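You operate a simulated robot arm through the tools that you are given. There is no shell and no other tool. Be economical: measure what you need, move in short steps, check, and stop when the job is done.

You run a simulated two-armed robot. Do the job below in one go: nothing can be reset, and whatever is moved stays where it is left.

JOB
Stop the weep at the gland, then wind the valve half open and shut again.
Fine: both gland nuts at 20 N m with the yellow-grip torque wrench, no red lamp, wrench back in its dock.

Only the result counts: the job must be done as asked and must still hold three seconds after the hand-in. Knocking over, shifting, dropping, spilling or breaking anything else fails it.

ROBOT AND FRAMES
Two 6-joint arms with two-finger parallel grippers on one trunk, on a base that drives. Base frame: it is fixed to the floor where the robot stands at the start and does not move with it; the origin is under the middle of the robot, x ahead of it, y to its left, z up; the surface under the hand at the start is at about z = 666. Lengths are in mm, angles in rad, forces in N, time in s.
The left shoulder is at the start at [50, 170, 1110], the right one opposite. Each reaches about 1092 mm from its shoulder. Places, roughly: gland [700, -100, 1000]; inlet side gland nut [700, -100, 1000]; orange handwheel [700, -100, 1200]; outlet side gland nut [700, 0, 1000]; torque dial [500, 0, 700]. Payload 1.57 kg a hand.
Tool frame (each hand has its own): the origin (TCP) lies between the finger pads and is the grasp point; the fingertips stand 30 mm ahead of it; z points along the fingers, y is the line along which they close. Largest opening 80 mm; finger width 17, thickness 12; the body of the gripper, 40 by 82 mm, starts 80 mm behind the TCP.
Orientation is told as [roll, pitch, yaw] about the base's x, y, z axes, in that order, counted from this pose: with the fingers straight down and closing along the base's y, the tool's x points along the base's -x, its y along +y and its z along -z.

CONTROLS
- The arms move only by the tool arm_command. It takes "left_targets", "right_targets" or both (then of equal length, played together; a hand with none holds still); each is a list that holds one entry, the list of rows, each a list of 7 numbers: the gripper command, from -1 (fully open) to 1 (shut), values between in proportion, then the shift along the tool's x, y, z in mm, then the turn, a rotation vector about the tool's x, y, z in rad. In form: [[[claw, tx, ty, tz, ax, ay, az], ...]]. A call has 1 to 12 rows; each row is the pose to reach, as a shift and turn from the pose commanded when the call began, along the tool's axes at that moment. Each row takes 0.2 s and may step no farther than 50 mm and 0.15 rad from the row before; otherwise, or with a gripper value out of range, the whole call is refused. Where a pose cannot be reached the arm comes as near as it can. A force on the tool above 90 N (or 10 N above the force at the start of the call, whichever is more), or a blocked arm, ends the call early, and 0.2 s more pass. The fingers move at their own pace (about 72 mm/s each) and stop on an object; they squeeze with about 35 N. The grip force told is the motor's: it shows also when the fingers shut on nothing. Time passes only in rows, and 0.2 s behind the last, so rows that repeat a pose let the fingers close. The reply holds the time, the measured pose of the TCP, the force on the tool along the base axes, the opening and the grip force, in the units named above and with some noise, with the torque about the TCP (base axes, N m) and any sound that the robot's microphone picked up, and new pictures: "pictures" is both (left out), scene, wrist or none (wrist: the cameras of the hands that moved).
- Cameras (640 x 400 px; columns grow to the right, rows downward): "scene" is now at [39.6, 8.8, 1681.1]; the picture's right is [0.11, -0.99, 0.00], its down [-0.75, -0.08, -0.66] and it looks along [0.66, 0.07, -0.75] (base axes); focal length 292 px, centre (320, 200). "left" rides on the left gripper at [72, 6, -122] in its tool frame; the picture's right is [-0.09, 1.00, 0.00], its down [-0.84, -0.08, -0.54] and it looks along [-0.54, -0.05, 0.84] (tool axes); focal length 238 px, centre (320, 200). "right" rides on the right gripper at [72, -7, -122] in its tool frame; the picture's right is [0.09, 1.00, 0.00], its down [-0.84, 0.08, -0.54] and it looks along [-0.54, 0.05, 0.84] (tool axes); focal length 238 px, centre (320, 200). There is no depth. A picture from a camera that has moved, and an enlarged one, comes with that camera's place and axes in the base frame and with its lens.
- lift_body(by): slides the trunk up (or, below 0, down) by that many mm; the arms and the scene camera ride with it, the base frame stays. It gives what a move gives, with no picture.
- roll_base(legs): drives the robot by 1 to 6 legs, each [ahead, left, turn to the left] in mm, mm and rad, along the robot's own axes; the way and the turn of a leg run together, so that a leg with both is an arc; at most 1500 mm and 3.142 rad a leg. The arms and the cameras ride along, it lands a little off, and it stops where it bumps. It gives what a move gives, and a new picture of the scene camera.
- turn_head(pan, tilt): turns the head with the scene camera to pan (to the left, within 1.501 rad either way) and tilt (down, from -0.506 to 1.204), counted from straight ahead of the robot. It gives what a move gives, and a new picture of the scene camera.
- enlarge(camera, box): a new picture of the part [left, top, right, bottom] of that camera's present view, enlarged. No time passes.
- finish_job(): hands the job in; it is judged then, once.

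Go step by step. Nothing tells you exact positions but the pictures and the camera data: compare them with the known pose of the tool, close in by small moves and look again before you grip or let go. The budget is 120 turns and 260 pictures, counting those below and the enlarged ones. Unless the task says otherwise, let go and move clear before handing in.

The tools are called after "Emit:" as a command line: name --argument value ..., lists and objects as JSON in quotes. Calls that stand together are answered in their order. arm_command: Moves the arms, as the interface text tells. Its arguments: {"type":"object","properties":{"left_targets":{"type":"array","items":{"type":"array","items":{"type":"array","items":{"type":"number"}}}},"right_targets":{"type":"array","items":{"type":"array","items":{"type":"array","items":{"type":"number"}}}},"pictures":{"type":"string","enum":["both","scene","wrist","none"]}},"required":[]} The other tools are called the same way: lift_body (by) slides the trunk up or down; roll_base (legs) drives the base; turn_head (pan, tilt) turns the head that bears the scene camera; enlarge (camera, box) takes an enlarged picture of a part of a camera's view; finish_job () hands the job in.

At the start:

```text
clock: 0.0
left_eef_pos: [729.7, 292.2, 999.6]
left_ee_rot: [0.0, 0.0, 0.001]
left_force: [-0.3, -0.4, -0.5]
left_wrist_torque: [0.0, -0.01, 0.01]
left_opening: 80.0
left_finger_force: 0.0
right_eef_pos: [662.8, -373.7, 999.1]
right_ee_rot: [-0.001, 0.001, 0.0]
right_force: [0.0, -0.4, -0.2]
right_wrist_torque: [-0.01, 0.01, 0.04]
right_opening: 79.9
right_finger_force: 0.0
trunk travel left (down, up): [-725.0, 245.0]
robot x, y, heading: [-1.8, -0.3, -0.003]
head pan, tilt: [0.108, 0.848]
```

scene: 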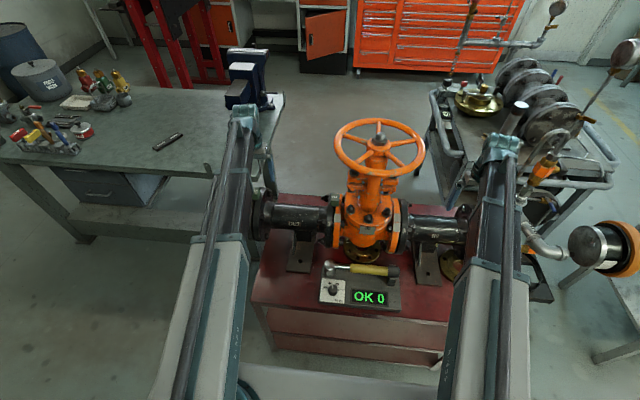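
right: 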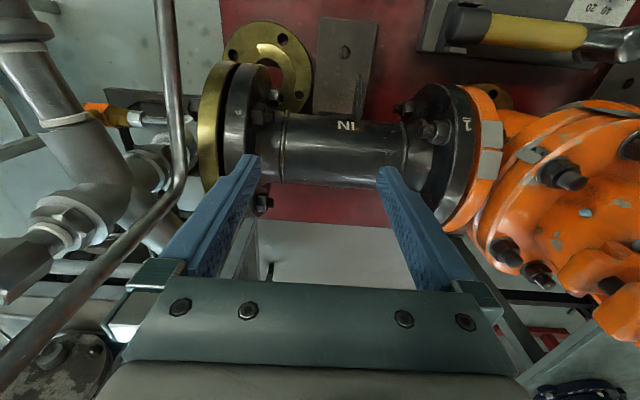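
left: 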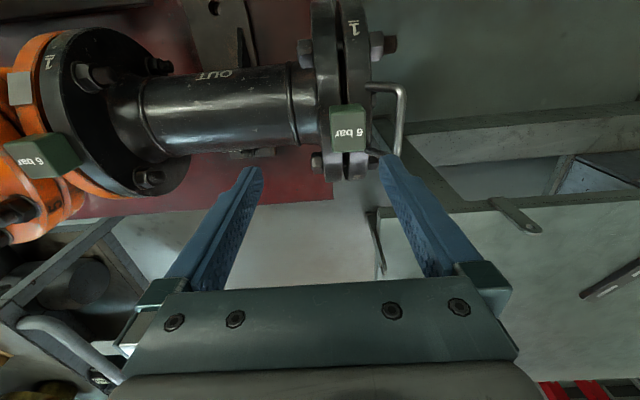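

I see the valve with its orange handwheel ahead, and the torque wrench (yellow grip) in a dock with a dial and display. I'll look closer first.

Emit:
enlarge --camera "scene" --box '[300, 110, 450, 210]'

Emit:
enlarge --camera "scene" --box '[300, 200, 450, 320]'

Emit:
enlarge --camera "scene" --box '[240, 110, 480, 290]'

```text
4.00 times, centred on (375, 160) of scene
camera zoom: at [39.6, 8.8, 1681.1], right [0.11, -0.99, 0.0], down [-0.75, -0.08, -0.66], along [0.66, 0.07, -0.75], focal length 1169 px, centre (100, 360)
```

zoom: 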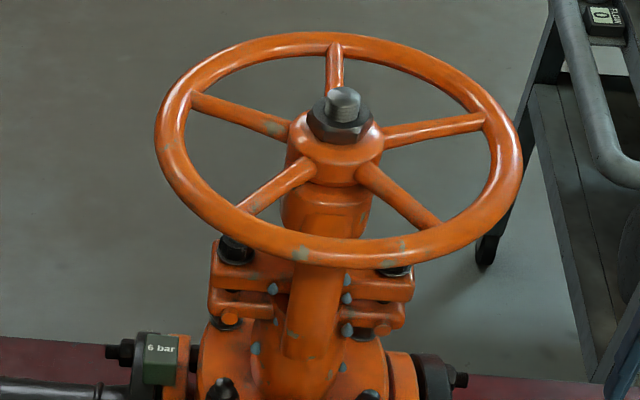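

```text
3.33 times, centred on (375, 260) of scene
camera zoom: at [39.6, 8.8, 1681.1], right [0.11, -0.99, 0.0], down [-0.75, -0.08, -0.66], along [0.66, 0.07, -0.75], focal length 974 px, centre (137, 0)
```

zoom: 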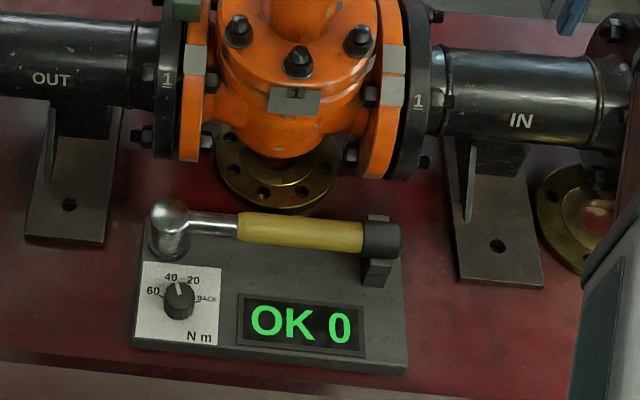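

```text
2.22 times, centred on (360, 200) of scene
camera zoom: at [39.6, 8.8, 1681.1], right [0.11, -0.99, 0.0], down [-0.75, -0.08, -0.66], along [0.66, 0.07, -0.75], focal length 650 px, centre (231, 200)
```

zoom: 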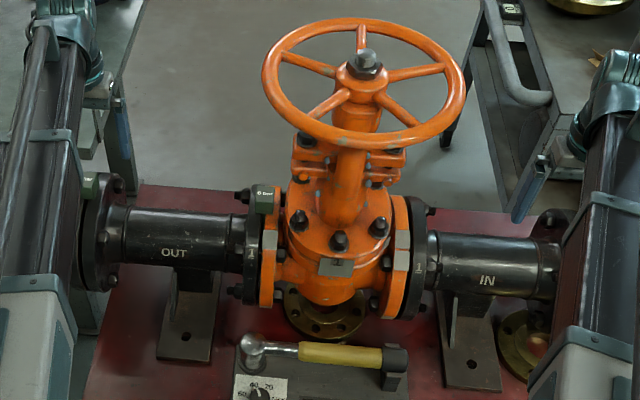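

The axis of the valve looks to be near x 710, y -86, with gland nuts about 60 mm to either side beneath the wheel. I'll bring the right hand to the front, tilted, for a second view.

Emit:
arm_command --right_targets '[[[-1, 45, 0, -25, 0, 0, 0], [-1, 90, 0, -50, 0, 0, 0], [-1, 135, 20, -75, 0, -0.1, 0], [-1, 180, 50, -90, 0, -0.2, 0], [-1, 200, 95, -100, 0, -0.3, 0], [-1, 200, 140, -100, 0, -0.4, 0], [-1, 200, 185, -100, 0, -0.5, 0], [-1, 200, 230, -100, 0, -0.58, 0], [-1, 200, 275, -100, 0, -0.65, 0], [-1, 200, 290, -100, 0, -0.65, 0]]]' --pictures "wrist"

```text
refused: row 1 steps farther than a row can; nothing moved
```

The first row was slightly too long; I'll shorten it.

Emit:
arm_command --right_targets '[[[-1, 42, 0, -20, 0, 0, 0], [-1, 84, 0, -40, 0, 0, 0], [-1, 125, 15, -60, 0, -0.1, 0], [-1, 165, 35, -80, 0, -0.2, 0], [-1, 195, 70, -95, 0, -0.3, 0], [-1, 200, 115, -100, 0, -0.4, 0], [-1, 200, 160, -100, 0, -0.5, 0], [-1, 200, 205, -100, 0, -0.58, 0], [-1, 200, 250, -100, 0, -0.65, 0], [-1, 200, 290, -100, 0, -0.65, 0]]]' --pictures "wrist"

```text
clock: 2.2
left_eef_pos: [730.0, 292.7, 999.8]
left_ee_rot: [0.001, -0.001, 0.001]
left_force: [0.5, -0.1, -0.3]
left_wrist_torque: [0.01, 0.01, -0.03]
left_opening: 80.1
left_finger_force: 0.2
right_eef_pos: [574.6, -56.6, 1045.7]
right_ee_rot: [0.001, -0.651, -0.002]
right_force: [-0.4, -0.2, 0.4]
right_wrist_torque: [-0.01, -0.01, 0.0]
right_opening: 80.0
right_finger_force: 0.1
right hand out of reach, approached as far as the arm can: row 1, 2, 3, 4, 5, 6, 7, 8, 9, 10
trunk travel left (down, up): [-725.0, 245.0]
robot x, y, heading: [-0.9, 2.0, -0.002]
head pan, tilt: [0.108, 0.848]
camera right: at [442.4, -63.5, 1098.9], right [-0.07, 1.0, -0.06], down [0.34, 0.08, 0.94], along [0.94, 0.05, -0.34], focal length 238 px, centre (320, 200)
```

right: 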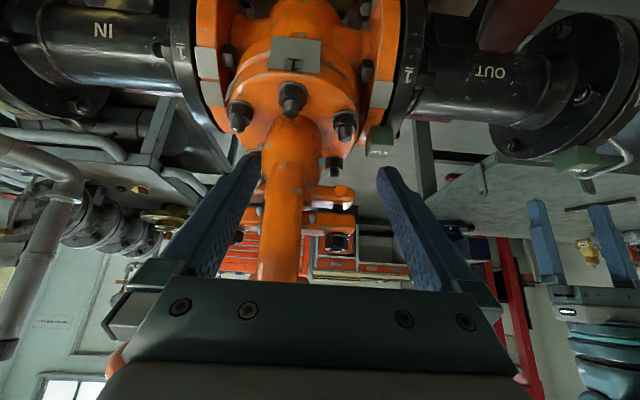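

The right hand could not come back that far because the robot stands too close. I'd like to back off a bit, so I'll check behind to both sides first.

Emit:
turn_head --pan 1.5 --tilt 0.7

Emit:
turn_head --pan -1.5 --tilt 0.7

```text
clock: 3.7
left_eef_pos: [730.6, 292.0, 1000.6]
left_ee_rot: [0.0, 0.0, -0.001]
left_force: [-0.4, -0.1, -0.4]
left_wrist_torque: [-0.04, 0.0, 0.01]
left_opening: 80.0
left_finger_force: 0.1
right_eef_pos: [574.8, -57.5, 1043.5]
right_ee_rot: [0.0, -0.65, 0.0]
right_force: [-0.4, -0.2, -0.4]
right_wrist_torque: [0.0, 0.01, 0.02]
right_opening: 79.8
right_finger_force: 0.0
trunk travel left (down, up): [-725.0, 245.0]
robot x, y, heading: [0.3, -0.7, 0.005]
head pan, tilt: [1.499, 0.7]
camera scene: at [-32.1, 85.2, 1693.2], right [1.0, -0.07, 0.0], down [-0.05, -0.64, -0.76], along [0.06, 0.76, -0.64], focal length 292 px, centre (320, 200)
```

scene: 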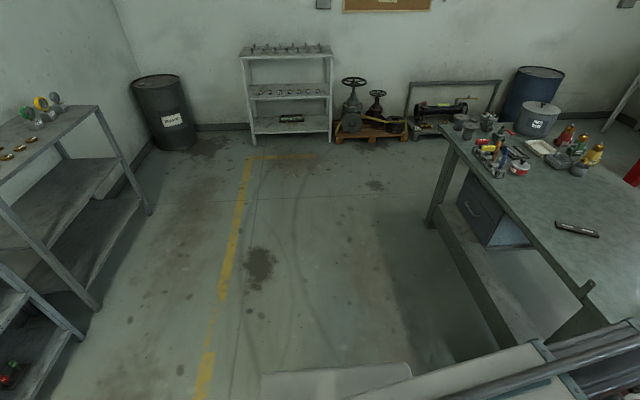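

```text
clock: 6.3
left_eef_pos: [730.0, 291.7, 999.7]
left_ee_rot: [0.001, 0.001, 0.0]
left_force: [0.1, 0.2, -0.5]
left_wrist_torque: [0.02, 0.01, -0.02]
left_opening: 80.0
left_finger_force: 0.0
right_eef_pos: [575.4, -56.6, 1044.0]
right_ee_rot: [-0.001, -0.65, 0.0]
right_force: [0.8, 0.4, -0.1]
right_wrist_torque: [-0.02, -0.02, -0.02]
right_opening: 80.0
right_finger_force: 0.0
trunk travel left (down, up): [-725.0, 245.0]
robot x, y, heading: [0.9, -1.1, -0.005]
head pan, tilt: [-1.499, 0.7]
camera scene: at [-32.2, -84.3, 1693.2], right [-1.0, -0.07, 0.0], down [-0.05, 0.64, -0.76], along [0.06, -0.76, -0.64], focal length 292 px, centre (320, 200)
```

scene: 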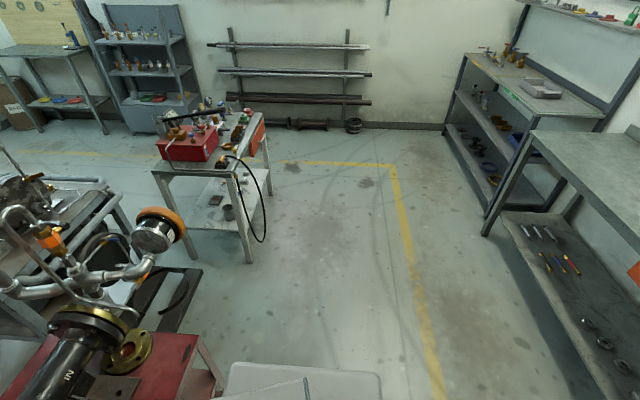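

There's over a metre free behind me, so I'll back off 200 mm and turn the head back to the valve.

Emit:
roll_base --legs '[[-200, 0, 0]]'

Emit:
turn_head --pan -0.1 --tilt 0.75

Emit:
enlarge --camera "right" --box '[170, 0, 450, 280]'

```text
clock: 7.9
left_eef_pos: [524.9, 292.0, 1001.1]
left_ee_rot: [0.0, -0.002, 0.0]
left_force: [-0.7, 0.0, 0.1]
left_wrist_torque: [-0.01, -0.04, 0.01]
left_opening: 79.9
left_finger_force: 0.1
right_eef_pos: [371.3, -58.0, 1044.6]
right_ee_rot: [-0.001, -0.649, 0.001]
right_force: [0.0, 0.3, -0.1]
right_wrist_torque: [-0.02, -0.01, 0.0]
right_opening: 80.1
right_finger_force: 0.2
trunk travel left (down, up): [-725.0, 245.0]
robot x, y, heading: [-200.2, -0.5, -0.005]
head pan, tilt: [-1.499, 0.7]
camera scene: at [-237.4, -84.3, 1693.2], right [-1.0, -0.07, 0.0], down [-0.05, 0.64, -0.77], along [0.06, -0.76, -0.64], focal length 292 px, centre (320, 200)
```

scene: 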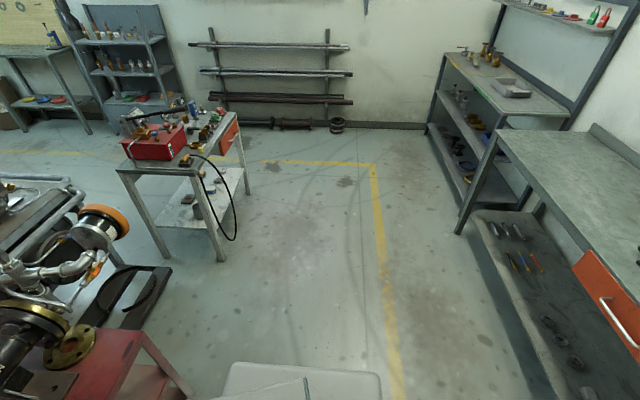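

```text
clock: 9.5
left_eef_pos: [525.9, 291.9, 999.4]
left_ee_rot: [-0.001, 0.0, 0.001]
left_force: [0.2, -0.3, -0.4]
left_wrist_torque: [0.02, 0.0, 0.02]
left_opening: 79.9
left_finger_force: 0.0
right_eef_pos: [371.2, -57.6, 1044.1]
right_ee_rot: [0.001, -0.65, 0.0]
right_force: [0.3, 0.1, 0.1]
right_wrist_torque: [0.04, 0.02, -0.02]
right_opening: 80.0
right_finger_force: 0.2
trunk travel left (down, up): [-725.0, 245.0]
robot x, y, heading: [-204.5, -1.4, -0.003]
head pan, tilt: [-0.099, 0.75]
camera scene: at [-159.7, -7.8, 1688.9], right [-0.1, -0.99, 0.0], down [-0.68, 0.07, -0.73], along [0.73, -0.07, -0.68], focal length 292 px, centre (320, 200)
```

scene: 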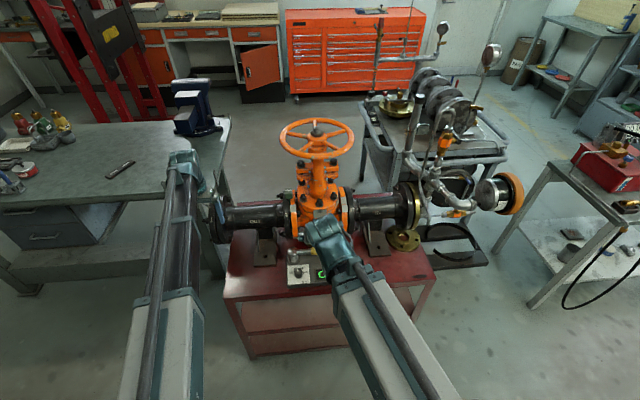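

```text
1.43 times, centred on (310, 140) of right
camera zoom: at [238.7, -64.3, 1098.8], right [-0.07, 1.0, -0.06], down [0.34, 0.08, 0.94], along [0.94, 0.05, -0.34], focal length 340 px, centre (334, 286)
```

zoom: 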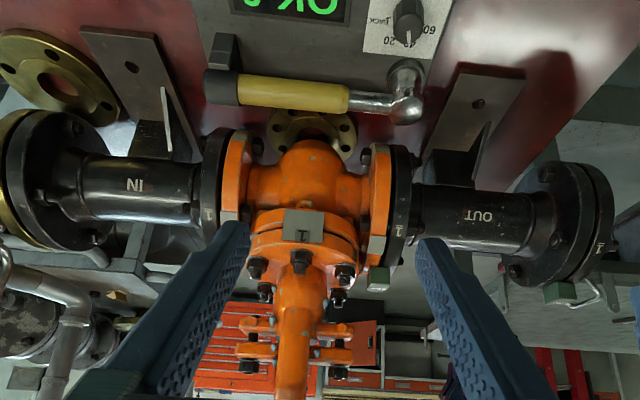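

The gland nuts triangulate to about (712, -26, 1055) and (712, -146, 1055). I'll look at the stem, gland and dock from the present views.

Emit:
enlarge --camera "scene" --box '[270, 110, 370, 180]'

Emit:
enlarge --camera "right" --box '[250, 190, 370, 270]'

Emit:
enlarge --camera "right" --box '[220, 0, 400, 110]'

Emit:
enlarge --camera "left" --box '[0, 0, 640, 400]'

```text
5.71 times, centred on (320, 145) of scene
camera zoom: at [-159.7, -7.8, 1688.9], right [-0.1, -0.99, 0.0], down [-0.68, 0.07, -0.73], along [0.73, -0.07, -0.68], focal length 1670 px, centre (320, 514)
```

zoom: 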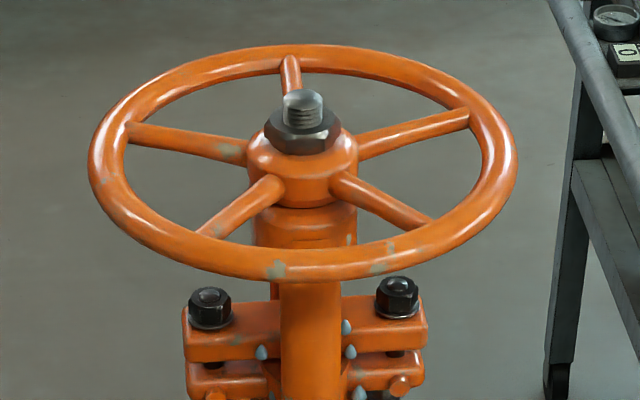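

```text
5.00 times, centred on (310, 230) of right
camera zoom: at [238.7, -64.3, 1098.8], right [-0.07, 1.0, -0.06], down [0.34, 0.08, 0.94], along [0.94, 0.05, -0.34], focal length 1192 px, centre (370, 50)
```

zoom: 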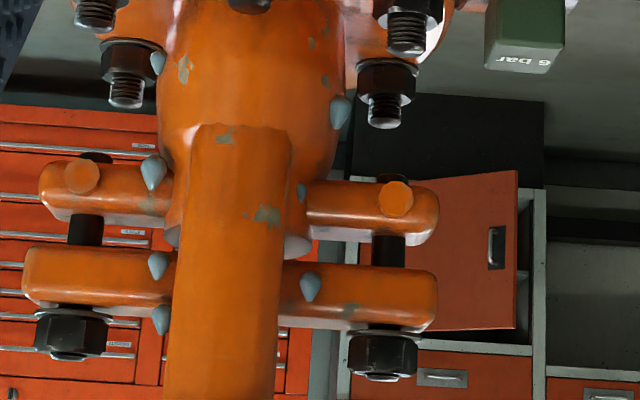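

```text
3.56 times, centred on (310, 55) of right
camera zoom: at [238.7, -64.3, 1098.8], right [-0.07, 1.0, -0.06], down [0.34, 0.08, 0.94], along [0.94, 0.05, -0.34], focal length 848 px, centre (356, 716)
```

zoom: 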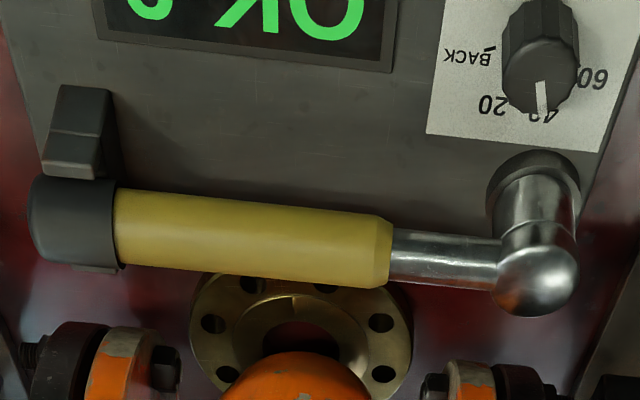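

```text
1.00 times, centred on (320, 200) of left (not enlarged: the box is as wide or as high as the picture)
camera zoom: at [453.9, 299.1, 1120.9], right [0.09, 1.0, 0.0], down [0.84, -0.08, 0.54], along [0.54, -0.05, -0.84], focal length 238 px, centre (320, 200)
```

zoom: 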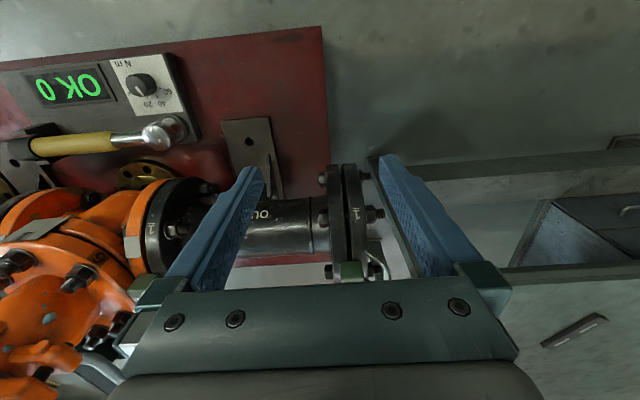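

I can see the dial pointing at 40 and the wrench with its socket seated in the dock at the +y end. Now I'll bring the right hand fingers-down above the dock for a sharper look.

Emit:
arm_command --right_targets '[[[-1, 11, 1.4, 40, 0, 0.13, 0], [-1, 22, 2.8, 80, 0, 0.26, 0], [-1, 33, 4.2, 120, 0, 0.39, 0], [-1, 44, 5.6, 160, 0, 0.52, 0], [-1, 54.5, 7, 202, 0, 0.65, 0]]]' --pictures "wrist"

Emit:
enlarge --camera "right" --box '[180, 0, 500, 200]'

Emit:
enlarge --camera "right" --box '[310, 40, 470, 140]'

```text
clock: 10.7
left_eef_pos: [526.5, 292.9, 999.1]
left_ee_rot: [-0.002, -0.001, 0.001]
left_force: [0.3, -0.4, -0.1]
left_wrist_torque: [0.0, 0.01, 0.0]
left_opening: 80.1
left_finger_force: 0.0
right_eef_pos: [446.9, -47.6, 999.4]
right_ee_rot: [0.0, 0.005, 0.0]
right_force: [0.2, -0.7, -0.5]
right_wrist_torque: [0.04, 0.03, 0.02]
right_opening: 79.9
right_finger_force: 0.1
right hand out of reach, approached as far as the arm can: row 1, 2, 3, 4, 5
trunk travel left (down, up): [-725.0, 245.0]
robot x, y, heading: [-204.6, -0.8, 0.0]
head pan, tilt: [-0.099, 0.75]
camera right: at [373.6, -54.7, 1122.3], right [-0.09, 1.0, 0.0], down [0.84, 0.08, 0.54], along [0.54, 0.05, -0.84], focal length 238 px, centre (320, 200)
```

right: 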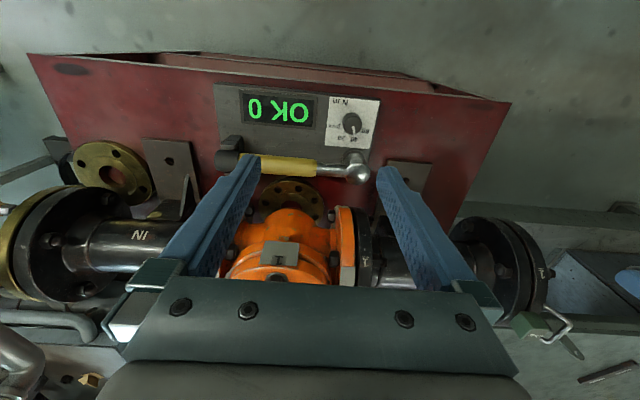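

```text
2.00 times, centred on (340, 100) of right
camera zoom: at [373.6, -54.7, 1122.3], right [-0.09, 1.0, 0.0], down [0.84, 0.08, 0.54], along [0.54, 0.05, -0.84], focal length 477 px, centre (280, 400)
```

zoom: 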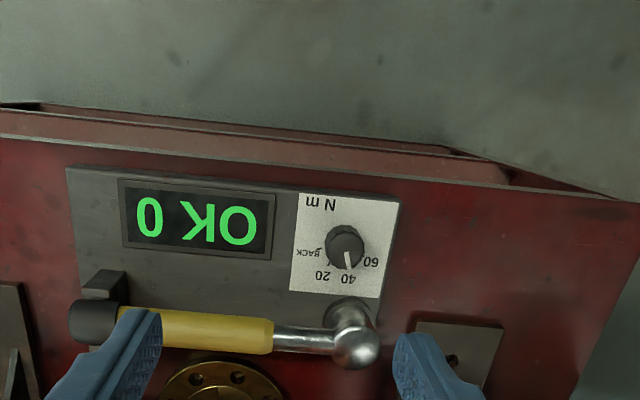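

```text
4.00 times, centred on (390, 90) of right
camera zoom: at [373.6, -54.7, 1122.3], right [-0.09, 1.0, 0.0], down [0.84, 0.08, 0.54], along [0.54, 0.05, -0.84], focal length 953 px, centre (40, 640)
```

zoom: 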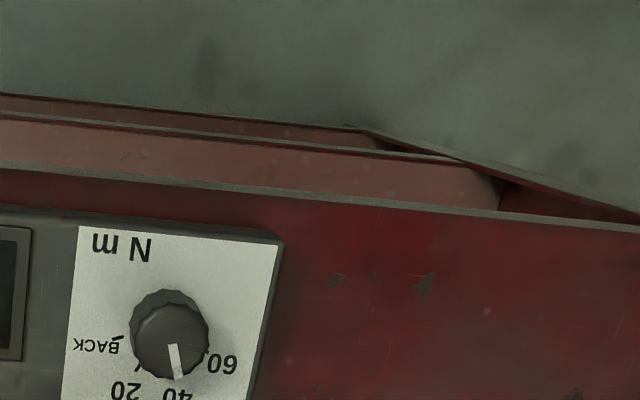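

The right arm can't get that low with the trunk this high. I'll raise the left hand out of the way, then lower the trunk 250 mm.

Emit:
arm_command --left_targets '[[[-1, 0, 0, -50, 0, 0, 0], [-1, 0, 0, -100, 0, 0, 0], [-1, 0, 0, -150, 0, 0, 0], [-1, 0, 0, -200, 0, 0, 0], [-1, 0, 0, -240, 0, 0, 0]]]' --pictures "none"

Emit:
lift_body --by -250

Emit:
turn_head --pan -0.1 --tilt 0.6

```text
clock: 11.9
left_eef_pos: [526.3, 292.3, 999.6]
left_ee_rot: [-0.001, 0.001, 0.001]
left_force: [0.6, 0.1, -1.1]
left_wrist_torque: [-0.02, -0.01, 0.0]
left_opening: 80.1
left_finger_force: 0.1
left hand out of reach, approached as far as the arm can: row 1, 2, 3, 4, 5
right_eef_pos: [446.2, -48.1, 999.6]
right_ee_rot: [0.0, 0.002, 0.0]
right_force: [-0.4, 0.3, 0.5]
right_wrist_torque: [-0.02, 0.02, 0.01]
right_opening: 79.9
right_finger_force: 0.2
trunk travel left (down, up): [-725.0, 245.0]
robot x, y, heading: [-203.3, 0.1, 0.002]
head pan, tilt: [-0.099, 0.75]
```

```text
clock: 14.4
left_eef_pos: [526.7, 292.0, 748.6]
left_ee_rot: [-0.001, 0.0, 0.0]
left_force: [0.9, 0.3, -0.4]
left_wrist_torque: [0.01, 0.02, 0.01]
left_opening: 80.1
left_finger_force: 0.1
right_eef_pos: [444.6, -46.4, 749.7]
right_ee_rot: [0.001, 0.003, 0.0]
right_force: [-0.7, -0.3, -0.6]
right_wrist_torque: [0.01, -0.01, 0.0]
right_opening: 80.0
right_finger_force: 0.2
trunk travel left (down, up): [-475.0, 495.0]
robot x, y, heading: [-204.6, 0.5, -0.004]
head pan, tilt: [-0.099, 0.75]
```

```text
clock: 15.2
left_eef_pos: [525.6, 292.6, 749.8]
left_ee_rot: [0.001, 0.001, -0.001]
left_force: [0.6, -0.5, 0.7]
left_wrist_torque: [-0.01, 0.0, 0.01]
left_opening: 80.2
left_finger_force: 0.1
right_eef_pos: [446.0, -46.4, 748.7]
right_ee_rot: [0.0, 0.004, 0.0]
right_force: [0.2, -0.2, -0.9]
right_wrist_torque: [-0.02, -0.02, -0.01]
right_opening: 79.8
right_finger_force: 0.0
trunk travel left (down, up): [-475.0, 495.0]
robot x, y, heading: [-203.7, -0.7, 0.005]
head pan, tilt: [-0.099, 0.6]
camera scene: at [-154.2, -8.3, 1451.8], right [-0.1, -0.99, 0.0], down [-0.56, 0.06, -0.82], along [0.82, -0.08, -0.57], focal length 292 px, centre (320, 200)
```

scene: 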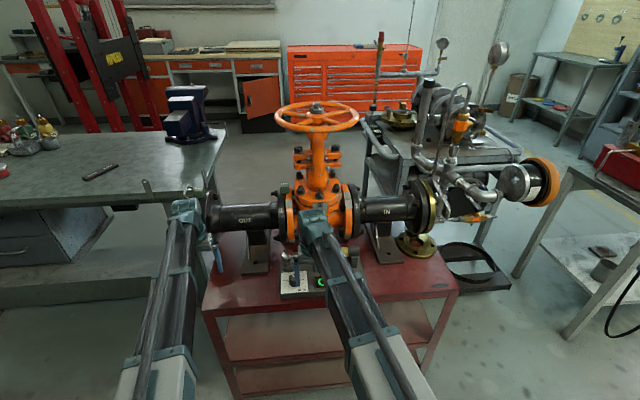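

The arms turn out to work in a level plane, with height coming from the trunk lift alone. I'll pull the left hand back out of the way and look at the dial from the right wrist.

Emit:
arm_command --left_targets '[[[-1, 50, 0, 0, 0, 0, 0], [-1, 100, 0, 0, 0, 0, 0], [-1, 150, 0, 0, 0, 0, 0]]]' --right_targets '[[[-1, 20, 0, 0, 0, 0, 0], [-1, 40, 0, 0, 0, 0, 0], [-1, 50, 0, 0, 0, 0, 0]]]'

Emit:
enlarge --camera "right" --box '[120, 0, 520, 250]'

Emit:
enlarge --camera "right" --box '[320, 0, 480, 100]'

```text
clock: 15.9
left_eef_pos: [375.4, 295.5, 749.9]
left_ee_rot: [0.0, -0.001, 0.001]
left_force: [-0.7, 0.5, 0.4]
left_wrist_torque: [0.01, 0.0, 0.01]
left_opening: 80.0
left_finger_force: 0.0
right_eef_pos: [394.3, -47.8, 749.7]
right_ee_rot: [0.001, 0.003, -0.002]
right_force: [0.7, 0.0, 0.2]
right_wrist_torque: [0.02, 0.0, -0.01]
right_opening: 80.1
right_finger_force: 0.1
trunk travel left (down, up): [-475.0, 495.0]
robot x, y, heading: [-204.6, 2.6, 0.003]
head pan, tilt: [-0.099, 0.6]
camera scene: at [-154.3, -8.4, 1451.8], right [-0.1, -0.99, 0.0], down [-0.56, 0.06, -0.83], along [0.82, -0.08, -0.56], focal length 292 px, centre (320, 200)
camera right: at [321.5, -55.1, 872.5], right [-0.09, 1.0, 0.0], down [0.84, 0.08, 0.54], along [0.54, 0.05, -0.84], focal length 238 px, centre (320, 200)
camera left: at [303.0, 301.6, 871.0], right [0.09, 1.0, 0.0], down [0.84, -0.08, 0.54], along [0.54, -0.05, -0.84], focal length 238 px, centre (320, 200)
```

scene: 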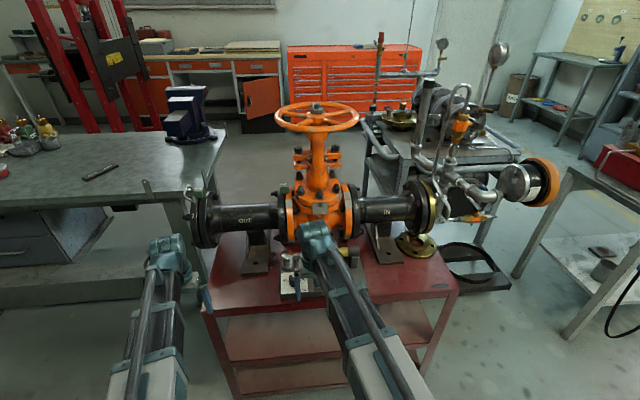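
right: 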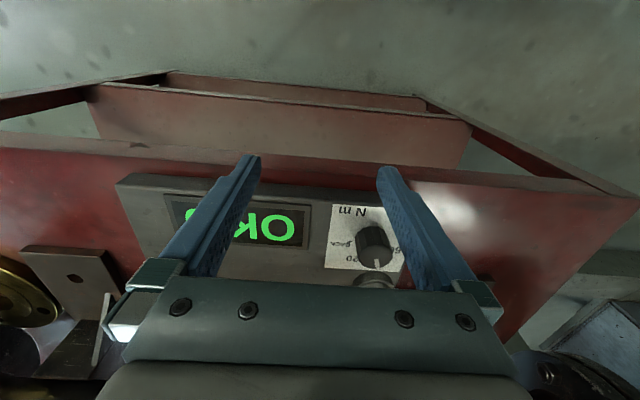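
left: 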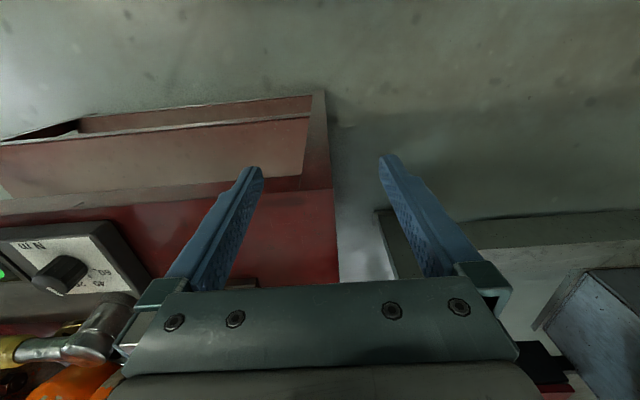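

```text
1.60 times, centred on (320, 125) of right
camera zoom: at [321.5, -55.1, 872.5], right [-0.09, 1.0, 0.0], down [0.84, 0.08, 0.54], along [0.54, 0.05, -0.84], focal length 381 px, centre (320, 320)
```

zoom: 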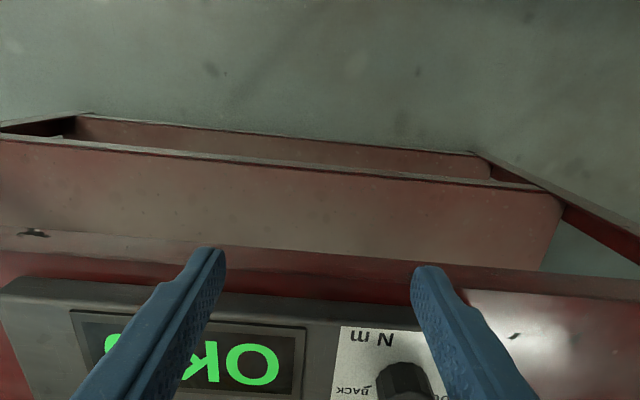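

```text
4.00 times, centred on (400, 50) of right
camera zoom: at [321.5, -55.1, 872.5], right [-0.09, 1.0, 0.0], down [0.84, 0.08, 0.54], along [0.54, 0.05, -0.84], focal length 953 px, centre (0, 800)
```

zoom: 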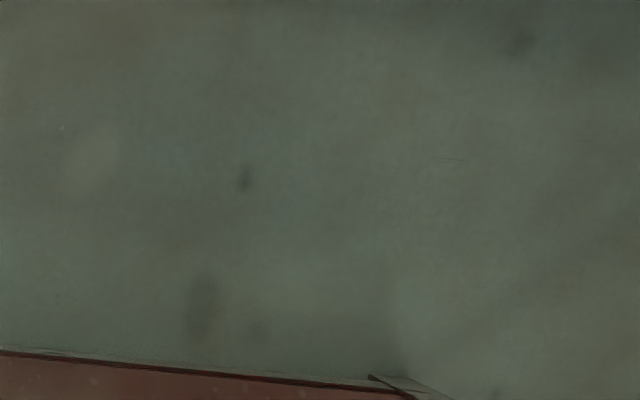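

I'll zoom on the dial with both wrist cameras to fix its position and tilt.

Emit:
enlarge --camera "left" --box '[0, 200, 192, 320]'

Emit:
enlarge --camera "right" --box '[310, 190, 438, 270]'

Emit:
enlarge --camera "scene" --box '[230, 220, 390, 320]'

```text
3.33 times, centred on (96, 260) of left
camera zoom: at [303.0, 301.6, 871.0], right [0.09, 1.0, 0.0], down [0.84, -0.08, 0.54], along [0.54, -0.05, -0.84], focal length 794 px, centre (1067, 0)
```

zoom: 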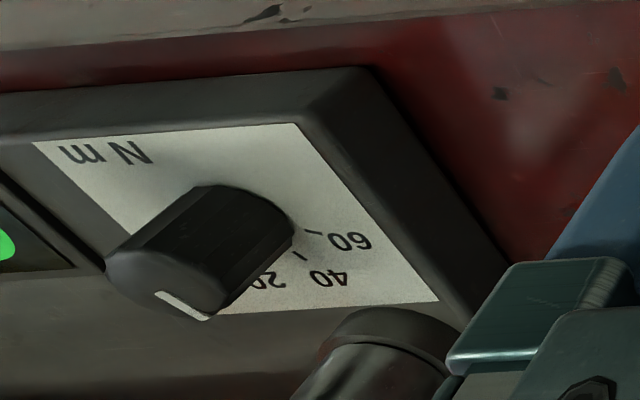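

```text
5.00 times, centred on (374, 230) of right
camera zoom: at [321.5, -55.1, 872.5], right [-0.09, 1.0, 0.0], down [0.84, 0.08, 0.54], along [0.54, 0.05, -0.84], focal length 1192 px, centre (50, 50)
```

zoom: 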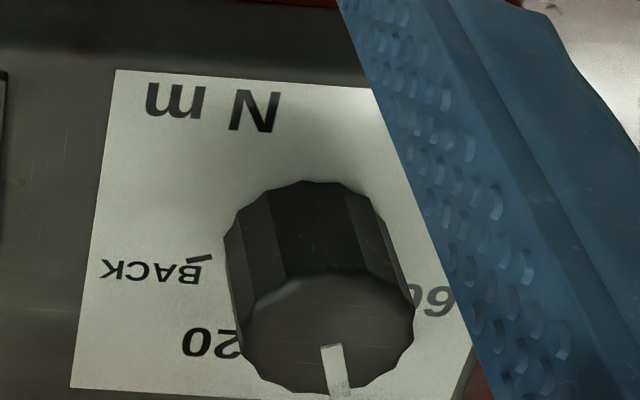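

```text
4.00 times, centred on (310, 270) of scene
camera zoom: at [-154.3, -8.4, 1451.8], right [-0.1, -0.99, 0.0], down [-0.56, 0.06, -0.83], along [0.82, -0.08, -0.56], focal length 1169 px, centre (360, -80)
```

zoom: 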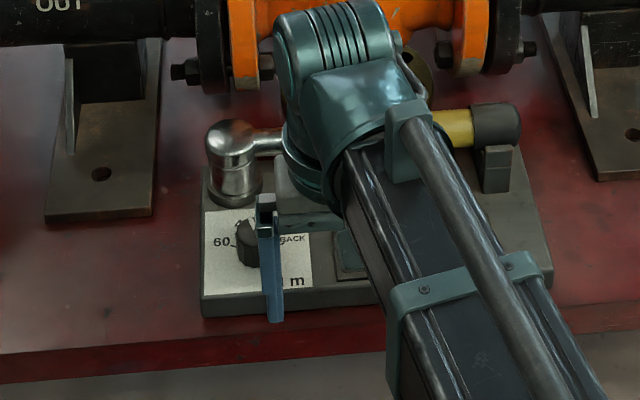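

The knob is vertical, about 36 mm across and 25 mm tall, at roughly (485, 16) with its top near z 690. I'll move the right hand over it, yawed +0.35 so that the turn to 20 ends at about -0.35.

Emit:
arm_command --right_targets '[[[-1, -30, 21, 0, 0, 0, -0.12], [-1, -60, 42, 0, 0, 0, -0.24], [-1, -91, 64, 0, 0, 0, -0.35], [-1, -91, 64, 0, 0, 0, -0.35]]]' --pictures "both"

Emit:
enlarge --camera "left" --box '[0, 160, 256, 320]'

```text
clock: 16.9
left_eef_pos: [376.2, 295.1, 749.7]
left_ee_rot: [-0.001, 0.0, 0.001]
left_force: [0.6, 0.1, 0.2]
left_wrist_torque: [-0.01, 0.0, -0.01]
left_opening: 80.2
left_finger_force: 0.0
right_eef_pos: [485.5, 18.1, 749.5]
right_ee_rot: [0.0, 0.003, 0.35]
right_force: [-0.1, 0.4, 0.2]
right_wrist_torque: [0.01, 0.01, 0.0]
right_opening: 79.9
right_finger_force: 0.0
right hand out of reach, approached as far as the arm can: row 3
trunk travel left (down, up): [-475.0, 495.0]
robot x, y, heading: [-204.2, 0.1, -0.001]
head pan, tilt: [-0.099, 0.6]
camera scene: at [-154.1, -8.2, 1451.8], right [-0.1, -0.99, 0.0], down [-0.56, 0.06, -0.82], along [0.82, -0.08, -0.57], focal length 292 px, centre (320, 200)
camera right: at [419.6, -14.3, 872.3], right [-0.43, 0.9, 0.0], down [0.76, 0.36, 0.54], along [0.49, 0.23, -0.84], focal length 238 px, centre (320, 200)
```

scene: 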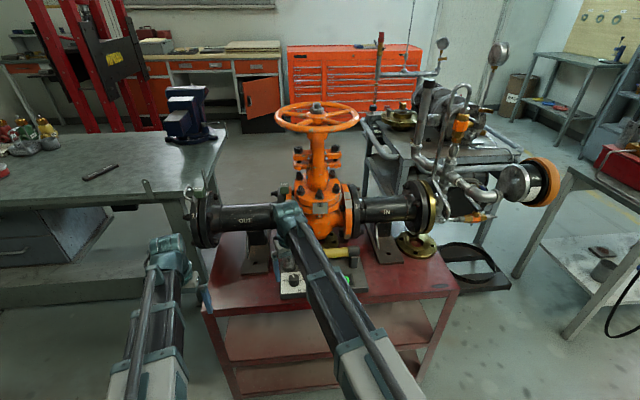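
right: 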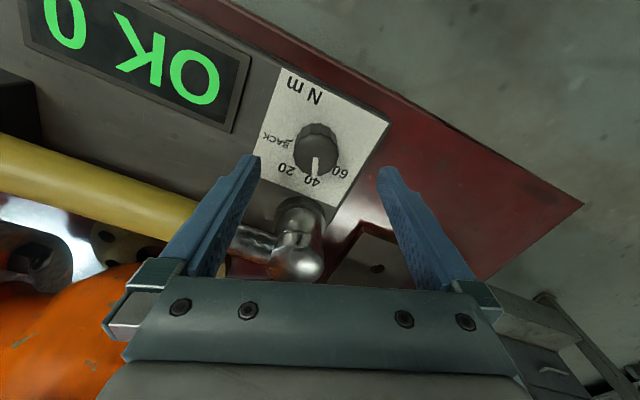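

```text
2.50 times, centred on (128, 240) of left
camera zoom: at [304.0, 301.7, 870.8], right [0.09, 1.0, 0.0], down [0.84, -0.08, 0.54], along [0.54, -0.05, -0.84], focal length 596 px, centre (800, 100)
```

zoom: 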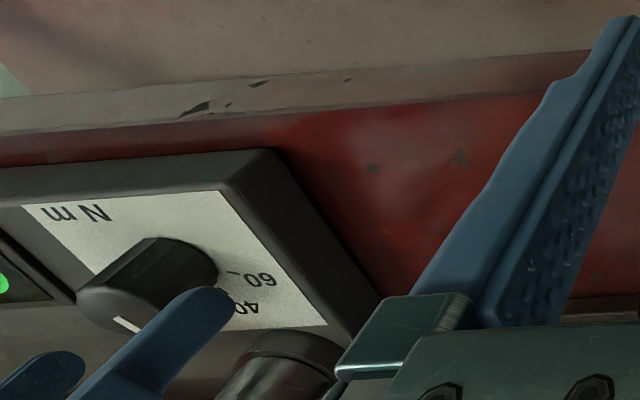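

The hand is centred over the knob to within a few mm. I'll trim it, move the left hand farther back, then lower the trunk so the fingers straddle the knob.

Emit:
arm_command --left_targets '[[[-1, 40, 0, 0, 0, 0, 0], [-1, 70, 0, 0, 0, 0, 0]]]' --right_targets '[[[-1, 2.8, -3.2, 0, 0, 0, 0], [-1, 2.8, -3.2, 0, 0, 0, 0]]]' --pictures "none"

Emit:
lift_body --by -46

Emit:
enlarge --camera "right" --box '[200, 50, 440, 200]'

Emit:
enlarge --camera "left" --box '[0, 0, 640, 400]'

```text
clock: 17.6
left_eef_pos: [305.8, 292.1, 750.5]
left_ee_rot: [-0.001, 0.001, 0.002]
left_force: [-0.6, 1.3, -0.9]
left_wrist_torque: [0.0, 0.04, 0.01]
left_opening: 79.8
left_finger_force: 0.1
right_eef_pos: [485.5, 12.8, 750.1]
right_ee_rot: [0.0, 0.002, 0.35]
right_force: [-0.1, -0.3, -0.5]
right_wrist_torque: [-0.02, -0.07, -0.03]
right_opening: 80.2
right_finger_force: 0.0
trunk travel left (down, up): [-475.0, 495.0]
robot x, y, heading: [-203.9, 1.9, -0.002]
head pan, tilt: [-0.099, 0.6]
```

```text
clock: 18.2
left_eef_pos: [303.2, 292.3, 719.4]
left_ee_rot: [0.001, -0.004, -0.001]
left_force: [0.4, -0.4, 0.4]
left_wrist_torque: [0.0, 0.06, 0.0]
left_opening: 79.9
left_finger_force: 0.0
right_eef_pos: [485.3, 12.4, 721.0]
right_ee_rot: [0.0, -0.009, 0.349]
right_force: [-3.8, 0.2, 79.2]
right_wrist_torque: [-0.07, 0.75, -0.13]
right_opening: 79.8
right_finger_force: 0.1
trunk travel left (down, up): [-440.0, 530.0]
robot x, y, heading: [-202.4, 5.5, -0.001]
head pan, tilt: [-0.099, 0.6]
stopped: the force on the tool passed its limit at 139 N (the readings are from after the stop); the commanded pose is now the measured one
```

```text
2.67 times, centred on (320, 125) of right
camera zoom: at [417.5, -19.4, 841.7], right [-0.43, 0.9, 0.0], down [0.76, 0.36, 0.55], along [0.5, 0.23, -0.84], focal length 636 px, centre (320, 400)
```

zoom: 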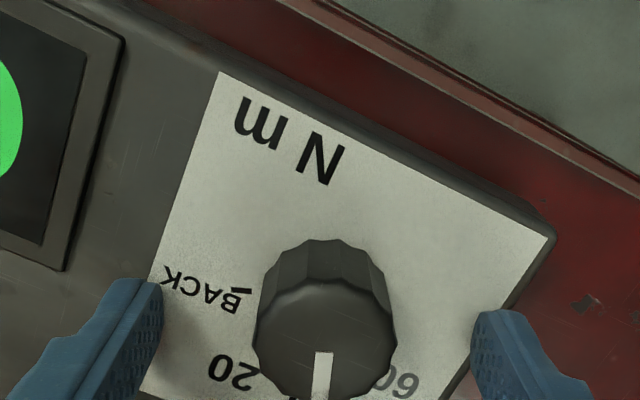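

```text
1.00 times, centred on (320, 200) of left (not enlarged: the box is as wide or as high as the picture)
camera zoom: at [230.5, 299.6, 839.7], right [0.09, 1.0, 0.0], down [0.83, -0.08, 0.55], along [0.54, -0.05, -0.84], focal length 238 px, centre (320, 200)
```

zoom: 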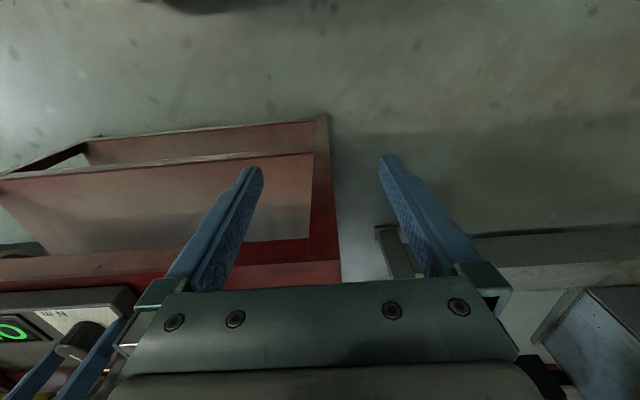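

The fingertips touched the dock plate, which tells me it sits at z≈691 and the knob top at about 716, centre (477.5, 9.5). I'll raise 3 mm, shift onto the knob's centre and close.

Emit:
lift_body --by 4

Emit:
arm_command --right_targets '[[[-1, 4, 0, 0, 0, 0, 0], [-1, 8.4, 0, 0, 0, 0, 0], [-1, 8.4, 0, 0, 0, 0, 0]]]' --pictures "none"

Emit:
enlarge --camera "right" --box '[200, 50, 440, 200]'

```text
clock: 18.8
left_eef_pos: [304.6, 292.4, 719.2]
left_ee_rot: [0.0, -0.002, 0.001]
left_force: [0.6, 0.0, 0.5]
left_wrist_torque: [0.02, -0.01, 0.02]
left_opening: 79.9
left_finger_force: 0.1
right_eef_pos: [487.2, 12.1, 719.9]
right_ee_rot: [0.0, -0.01, 0.349]
right_force: [-7.7, -4.4, 24.2]
right_wrist_torque: [0.74, 0.73, 0.26]
right_opening: 79.0
right_finger_force: 0.1
trunk travel left (down, up): [-444.0, 526.0]
robot x, y, heading: [-206.0, -0.5, -0.003]
head pan, tilt: [-0.099, 0.6]
```

```text
clock: 19.6
left_eef_pos: [306.0, 292.0, 718.7]
left_ee_rot: [-0.001, -0.002, 0.0]
left_force: [-0.3, 0.6, 0.3]
left_wrist_torque: [-0.01, 0.0, 0.0]
left_opening: 80.1
left_finger_force: 0.0
right_eef_pos: [482.4, 9.4, 720.2]
right_ee_rot: [0.0, -0.012, 0.35]
right_force: [14.3, 5.0, 34.2]
right_wrist_torque: [0.22, -0.07, -0.11]
right_opening: 78.8
right_finger_force: 0.1
trunk travel left (down, up): [-444.0, 526.0]
robot x, y, heading: [-202.4, -1.3, -0.001]
head pan, tilt: [-0.099, 0.6]
```

```text
2.67 times, centred on (320, 125) of right
camera zoom: at [413.9, -22.1, 841.8], right [-0.43, 0.9, 0.0], down [0.75, 0.36, 0.55], along [0.5, 0.23, -0.84], focal length 636 px, centre (320, 400)
```

zoom: 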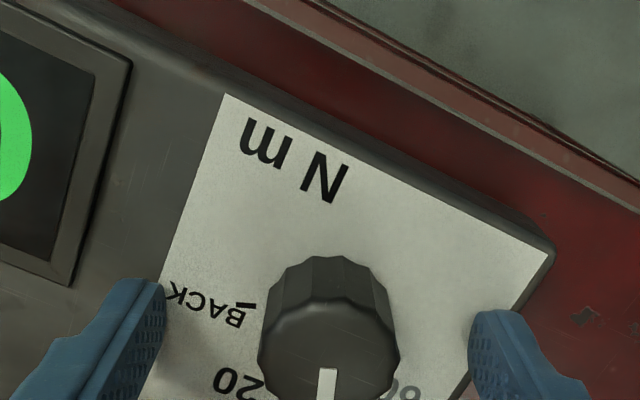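

There's still some contact pressure on the plate; I'll raise a few more mm to relieve it.

Emit:
lift_body --by 5

Emit:
enlarge --camera "right" --box '[200, 50, 440, 200]'

```text
clock: 20.1
left_eef_pos: [306.0, 292.0, 723.1]
left_ee_rot: [-0.001, 0.0, -0.001]
left_force: [-0.5, 0.8, 0.7]
left_wrist_torque: [-0.02, -0.01, -0.03]
left_opening: 80.1
left_finger_force: 0.0
right_eef_pos: [480.5, 8.5, 723.9]
right_ee_rot: [0.0, -0.007, 0.349]
right_force: [-0.3, -1.6, 0.7]
right_wrist_torque: [-0.02, -0.01, 0.02]
right_opening: 80.2
right_finger_force: 0.0
trunk travel left (down, up): [-449.0, 521.0]
robot x, y, heading: [-204.4, -0.5, -0.0]
head pan, tilt: [-0.099, 0.6]
```

```text
2.67 times, centred on (320, 125) of right
camera zoom: at [413.6, -22.9, 845.7], right [-0.43, 0.9, 0.0], down [0.76, 0.36, 0.55], along [0.49, 0.23, -0.84], focal length 636 px, centre (320, 400)
```

zoom: 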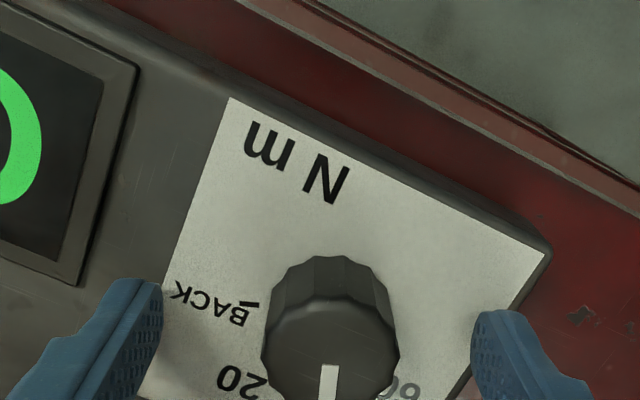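

Contact is cleared and the knob is at (477, 9). I'll trim a few mm and close on it.

Emit:
arm_command --right_targets '[[[-1, 3, 2, 0, 0, 0, 0], [0, 3, 2, 0, 0, 0, 0], [1, 3, 2, 0, 0, 0, 0], [1, 3, 2, 0, 0, 0, 0], [1, 3, 2, 0, 0, 0, 0]]]' --pictures "wrist"

```text
clock: 21.3
left_eef_pos: [305.7, 291.6, 722.9]
left_ee_rot: [0.0, 0.0, -0.001]
left_force: [0.7, -0.3, 0.3]
left_wrist_torque: [-0.03, -0.03, 0.01]
left_opening: 80.3
left_finger_force: 0.0
right_eef_pos: [478.4, 10.5, 723.7]
right_ee_rot: [0.003, -0.008, 0.349]
right_force: [-1.0, 1.2, 0.0]
right_wrist_torque: [0.08, 0.0, -0.03]
right_opening: 30.9
right_finger_force: 35.3
trunk travel left (down, up): [-449.0, 521.0]
robot x, y, heading: [-205.5, -1.0, 0.001]
head pan, tilt: [-0.099, 0.6]
camera right: at [410.5, -21.6, 845.9], right [-0.43, 0.9, 0.0], down [0.76, 0.36, 0.55], along [0.49, 0.23, -0.84], focal length 238 px, centre (320, 200)
```

right: 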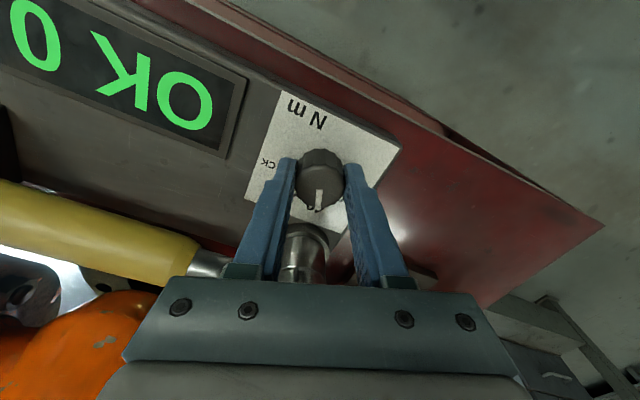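

The knob is held (30.9 mm). Now I turn it clockwise about 40° toward 20.

Emit:
arm_command --right_targets '[[[1, 0, 0, 0, 0, 0, 0.14], [1, 0, 0, 0, 0, 0, 0.28], [1, 0, 0, 0, 0, 0, 0.42], [1, 0, 0, 0, 0, 0, 0.56], [1, 0, 0, 0, 0, 0, 0.7], [1, 0, 0, 0, 0, 0, 0.7]]]' --pictures "wrist"

Emit:
enlarge --camera "right" --box '[220, 100, 420, 225]'

```text
clock: 22.7
left_eef_pos: [306.5, 291.9, 724.7]
left_ee_rot: [-0.001, 0.0, 0.001]
left_force: [-0.2, -0.3, 0.0]
left_wrist_torque: [-0.02, -0.01, 0.01]
left_opening: 80.1
left_finger_force: 0.2
right_eef_pos: [477.1, 11.8, 724.2]
right_ee_rot: [0.006, -0.003, -0.354]
right_force: [-7.6, 4.7, -1.5]
right_wrist_torque: [-0.02, -0.08, -0.04]
right_opening: 30.9
right_finger_force: 35.2
trunk travel left (down, up): [-449.0, 521.0]
robot x, y, heading: [-202.3, -0.7, -0.002]
head pan, tilt: [-0.099, 0.6]
camera right: at [406.1, 29.1, 846.1], right [0.26, 0.97, 0.0], down [0.81, -0.22, 0.55], along [0.53, -0.14, -0.84], focal length 238 px, centre (320, 200)
```

right: 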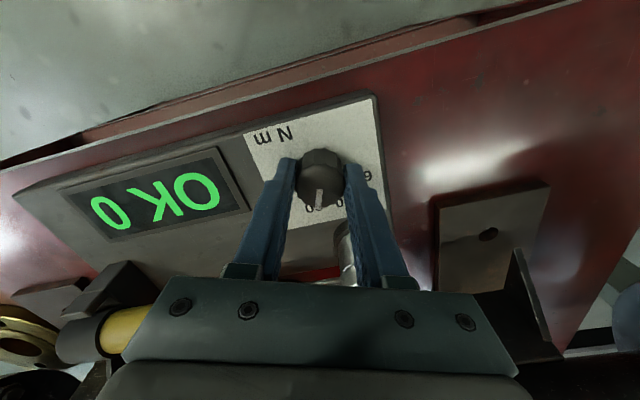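

```text
3.20 times, centred on (320, 162) of right
camera zoom: at [406.1, 29.1, 846.1], right [0.26, 0.97, 0.0], down [0.81, -0.22, 0.55], along [0.53, -0.14, -0.84], focal length 763 px, centre (320, 320)
```

zoom: 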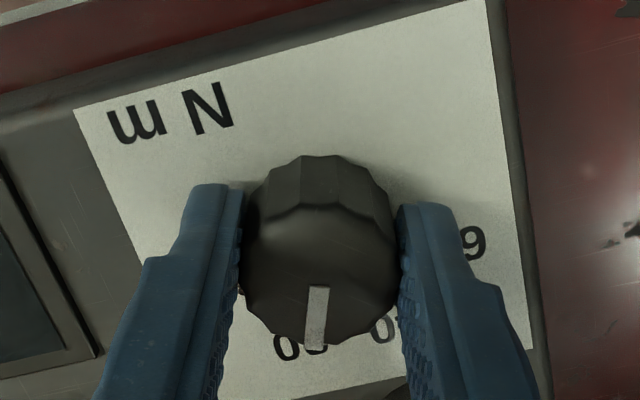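

The pointer appears near 20. I'll open, rise 40 mm and check.

Emit:
arm_command --right_targets '[[[0, 0, 0, 0, 0, 0, 0], [-1, 0, 0, 0, 0, 0, 0], [-1, 0, 0, 0, 0, 0, 0]]]' --pictures "none"

Emit:
lift_body --by 50

Emit:
enlarge --camera "right" --box '[240, 70, 400, 170]'

```text
clock: 23.5
left_eef_pos: [305.7, 292.1, 724.5]
left_ee_rot: [-0.001, -0.001, 0.0]
left_force: [-0.4, 0.0, 0.6]
left_wrist_torque: [0.01, 0.0, 0.01]
left_opening: 79.9
left_finger_force: 0.1
right_eef_pos: [478.8, 11.4, 723.6]
right_ee_rot: [0.006, -0.004, -0.352]
right_force: [0.2, -0.1, 0.4]
right_wrist_torque: [0.0, -0.04, -0.01]
right_opening: 80.0
right_finger_force: 0.0
trunk travel left (down, up): [-449.0, 521.0]
robot x, y, heading: [-200.5, 1.7, 0.002]
head pan, tilt: [-0.099, 0.6]
```

```text
clock: 24.4
left_eef_pos: [305.8, 291.9, 773.3]
left_ee_rot: [0.0, 0.0, 0.0]
left_force: [0.5, -0.1, -0.6]
left_wrist_torque: [0.01, -0.01, 0.0]
left_opening: 80.0
left_finger_force: 0.0
right_eef_pos: [478.0, 10.7, 775.0]
right_ee_rot: [0.006, -0.006, -0.351]
right_force: [0.5, 0.4, -0.7]
right_wrist_torque: [0.02, 0.01, -0.03]
right_opening: 80.2
right_finger_force: 0.0
trunk travel left (down, up): [-499.0, 471.0]
robot x, y, heading: [-206.7, -1.1, -0.002]
head pan, tilt: [-0.099, 0.6]
```

```text
4.00 times, centred on (320, 120) of right
camera zoom: at [406.3, 28.5, 896.0], right [0.26, 0.97, 0.0], down [0.81, -0.22, 0.55], along [0.53, -0.14, -0.84], focal length 953 px, centre (320, 520)
```

zoom: 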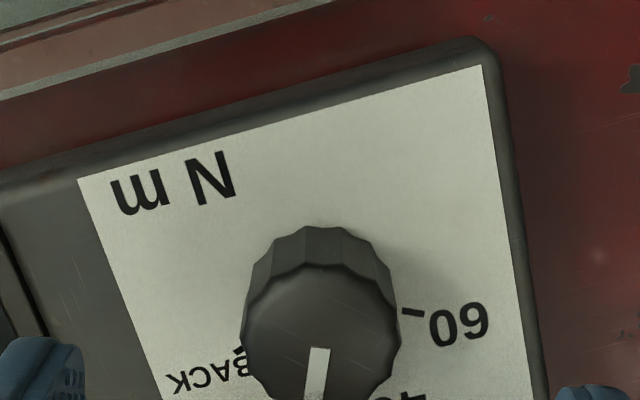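

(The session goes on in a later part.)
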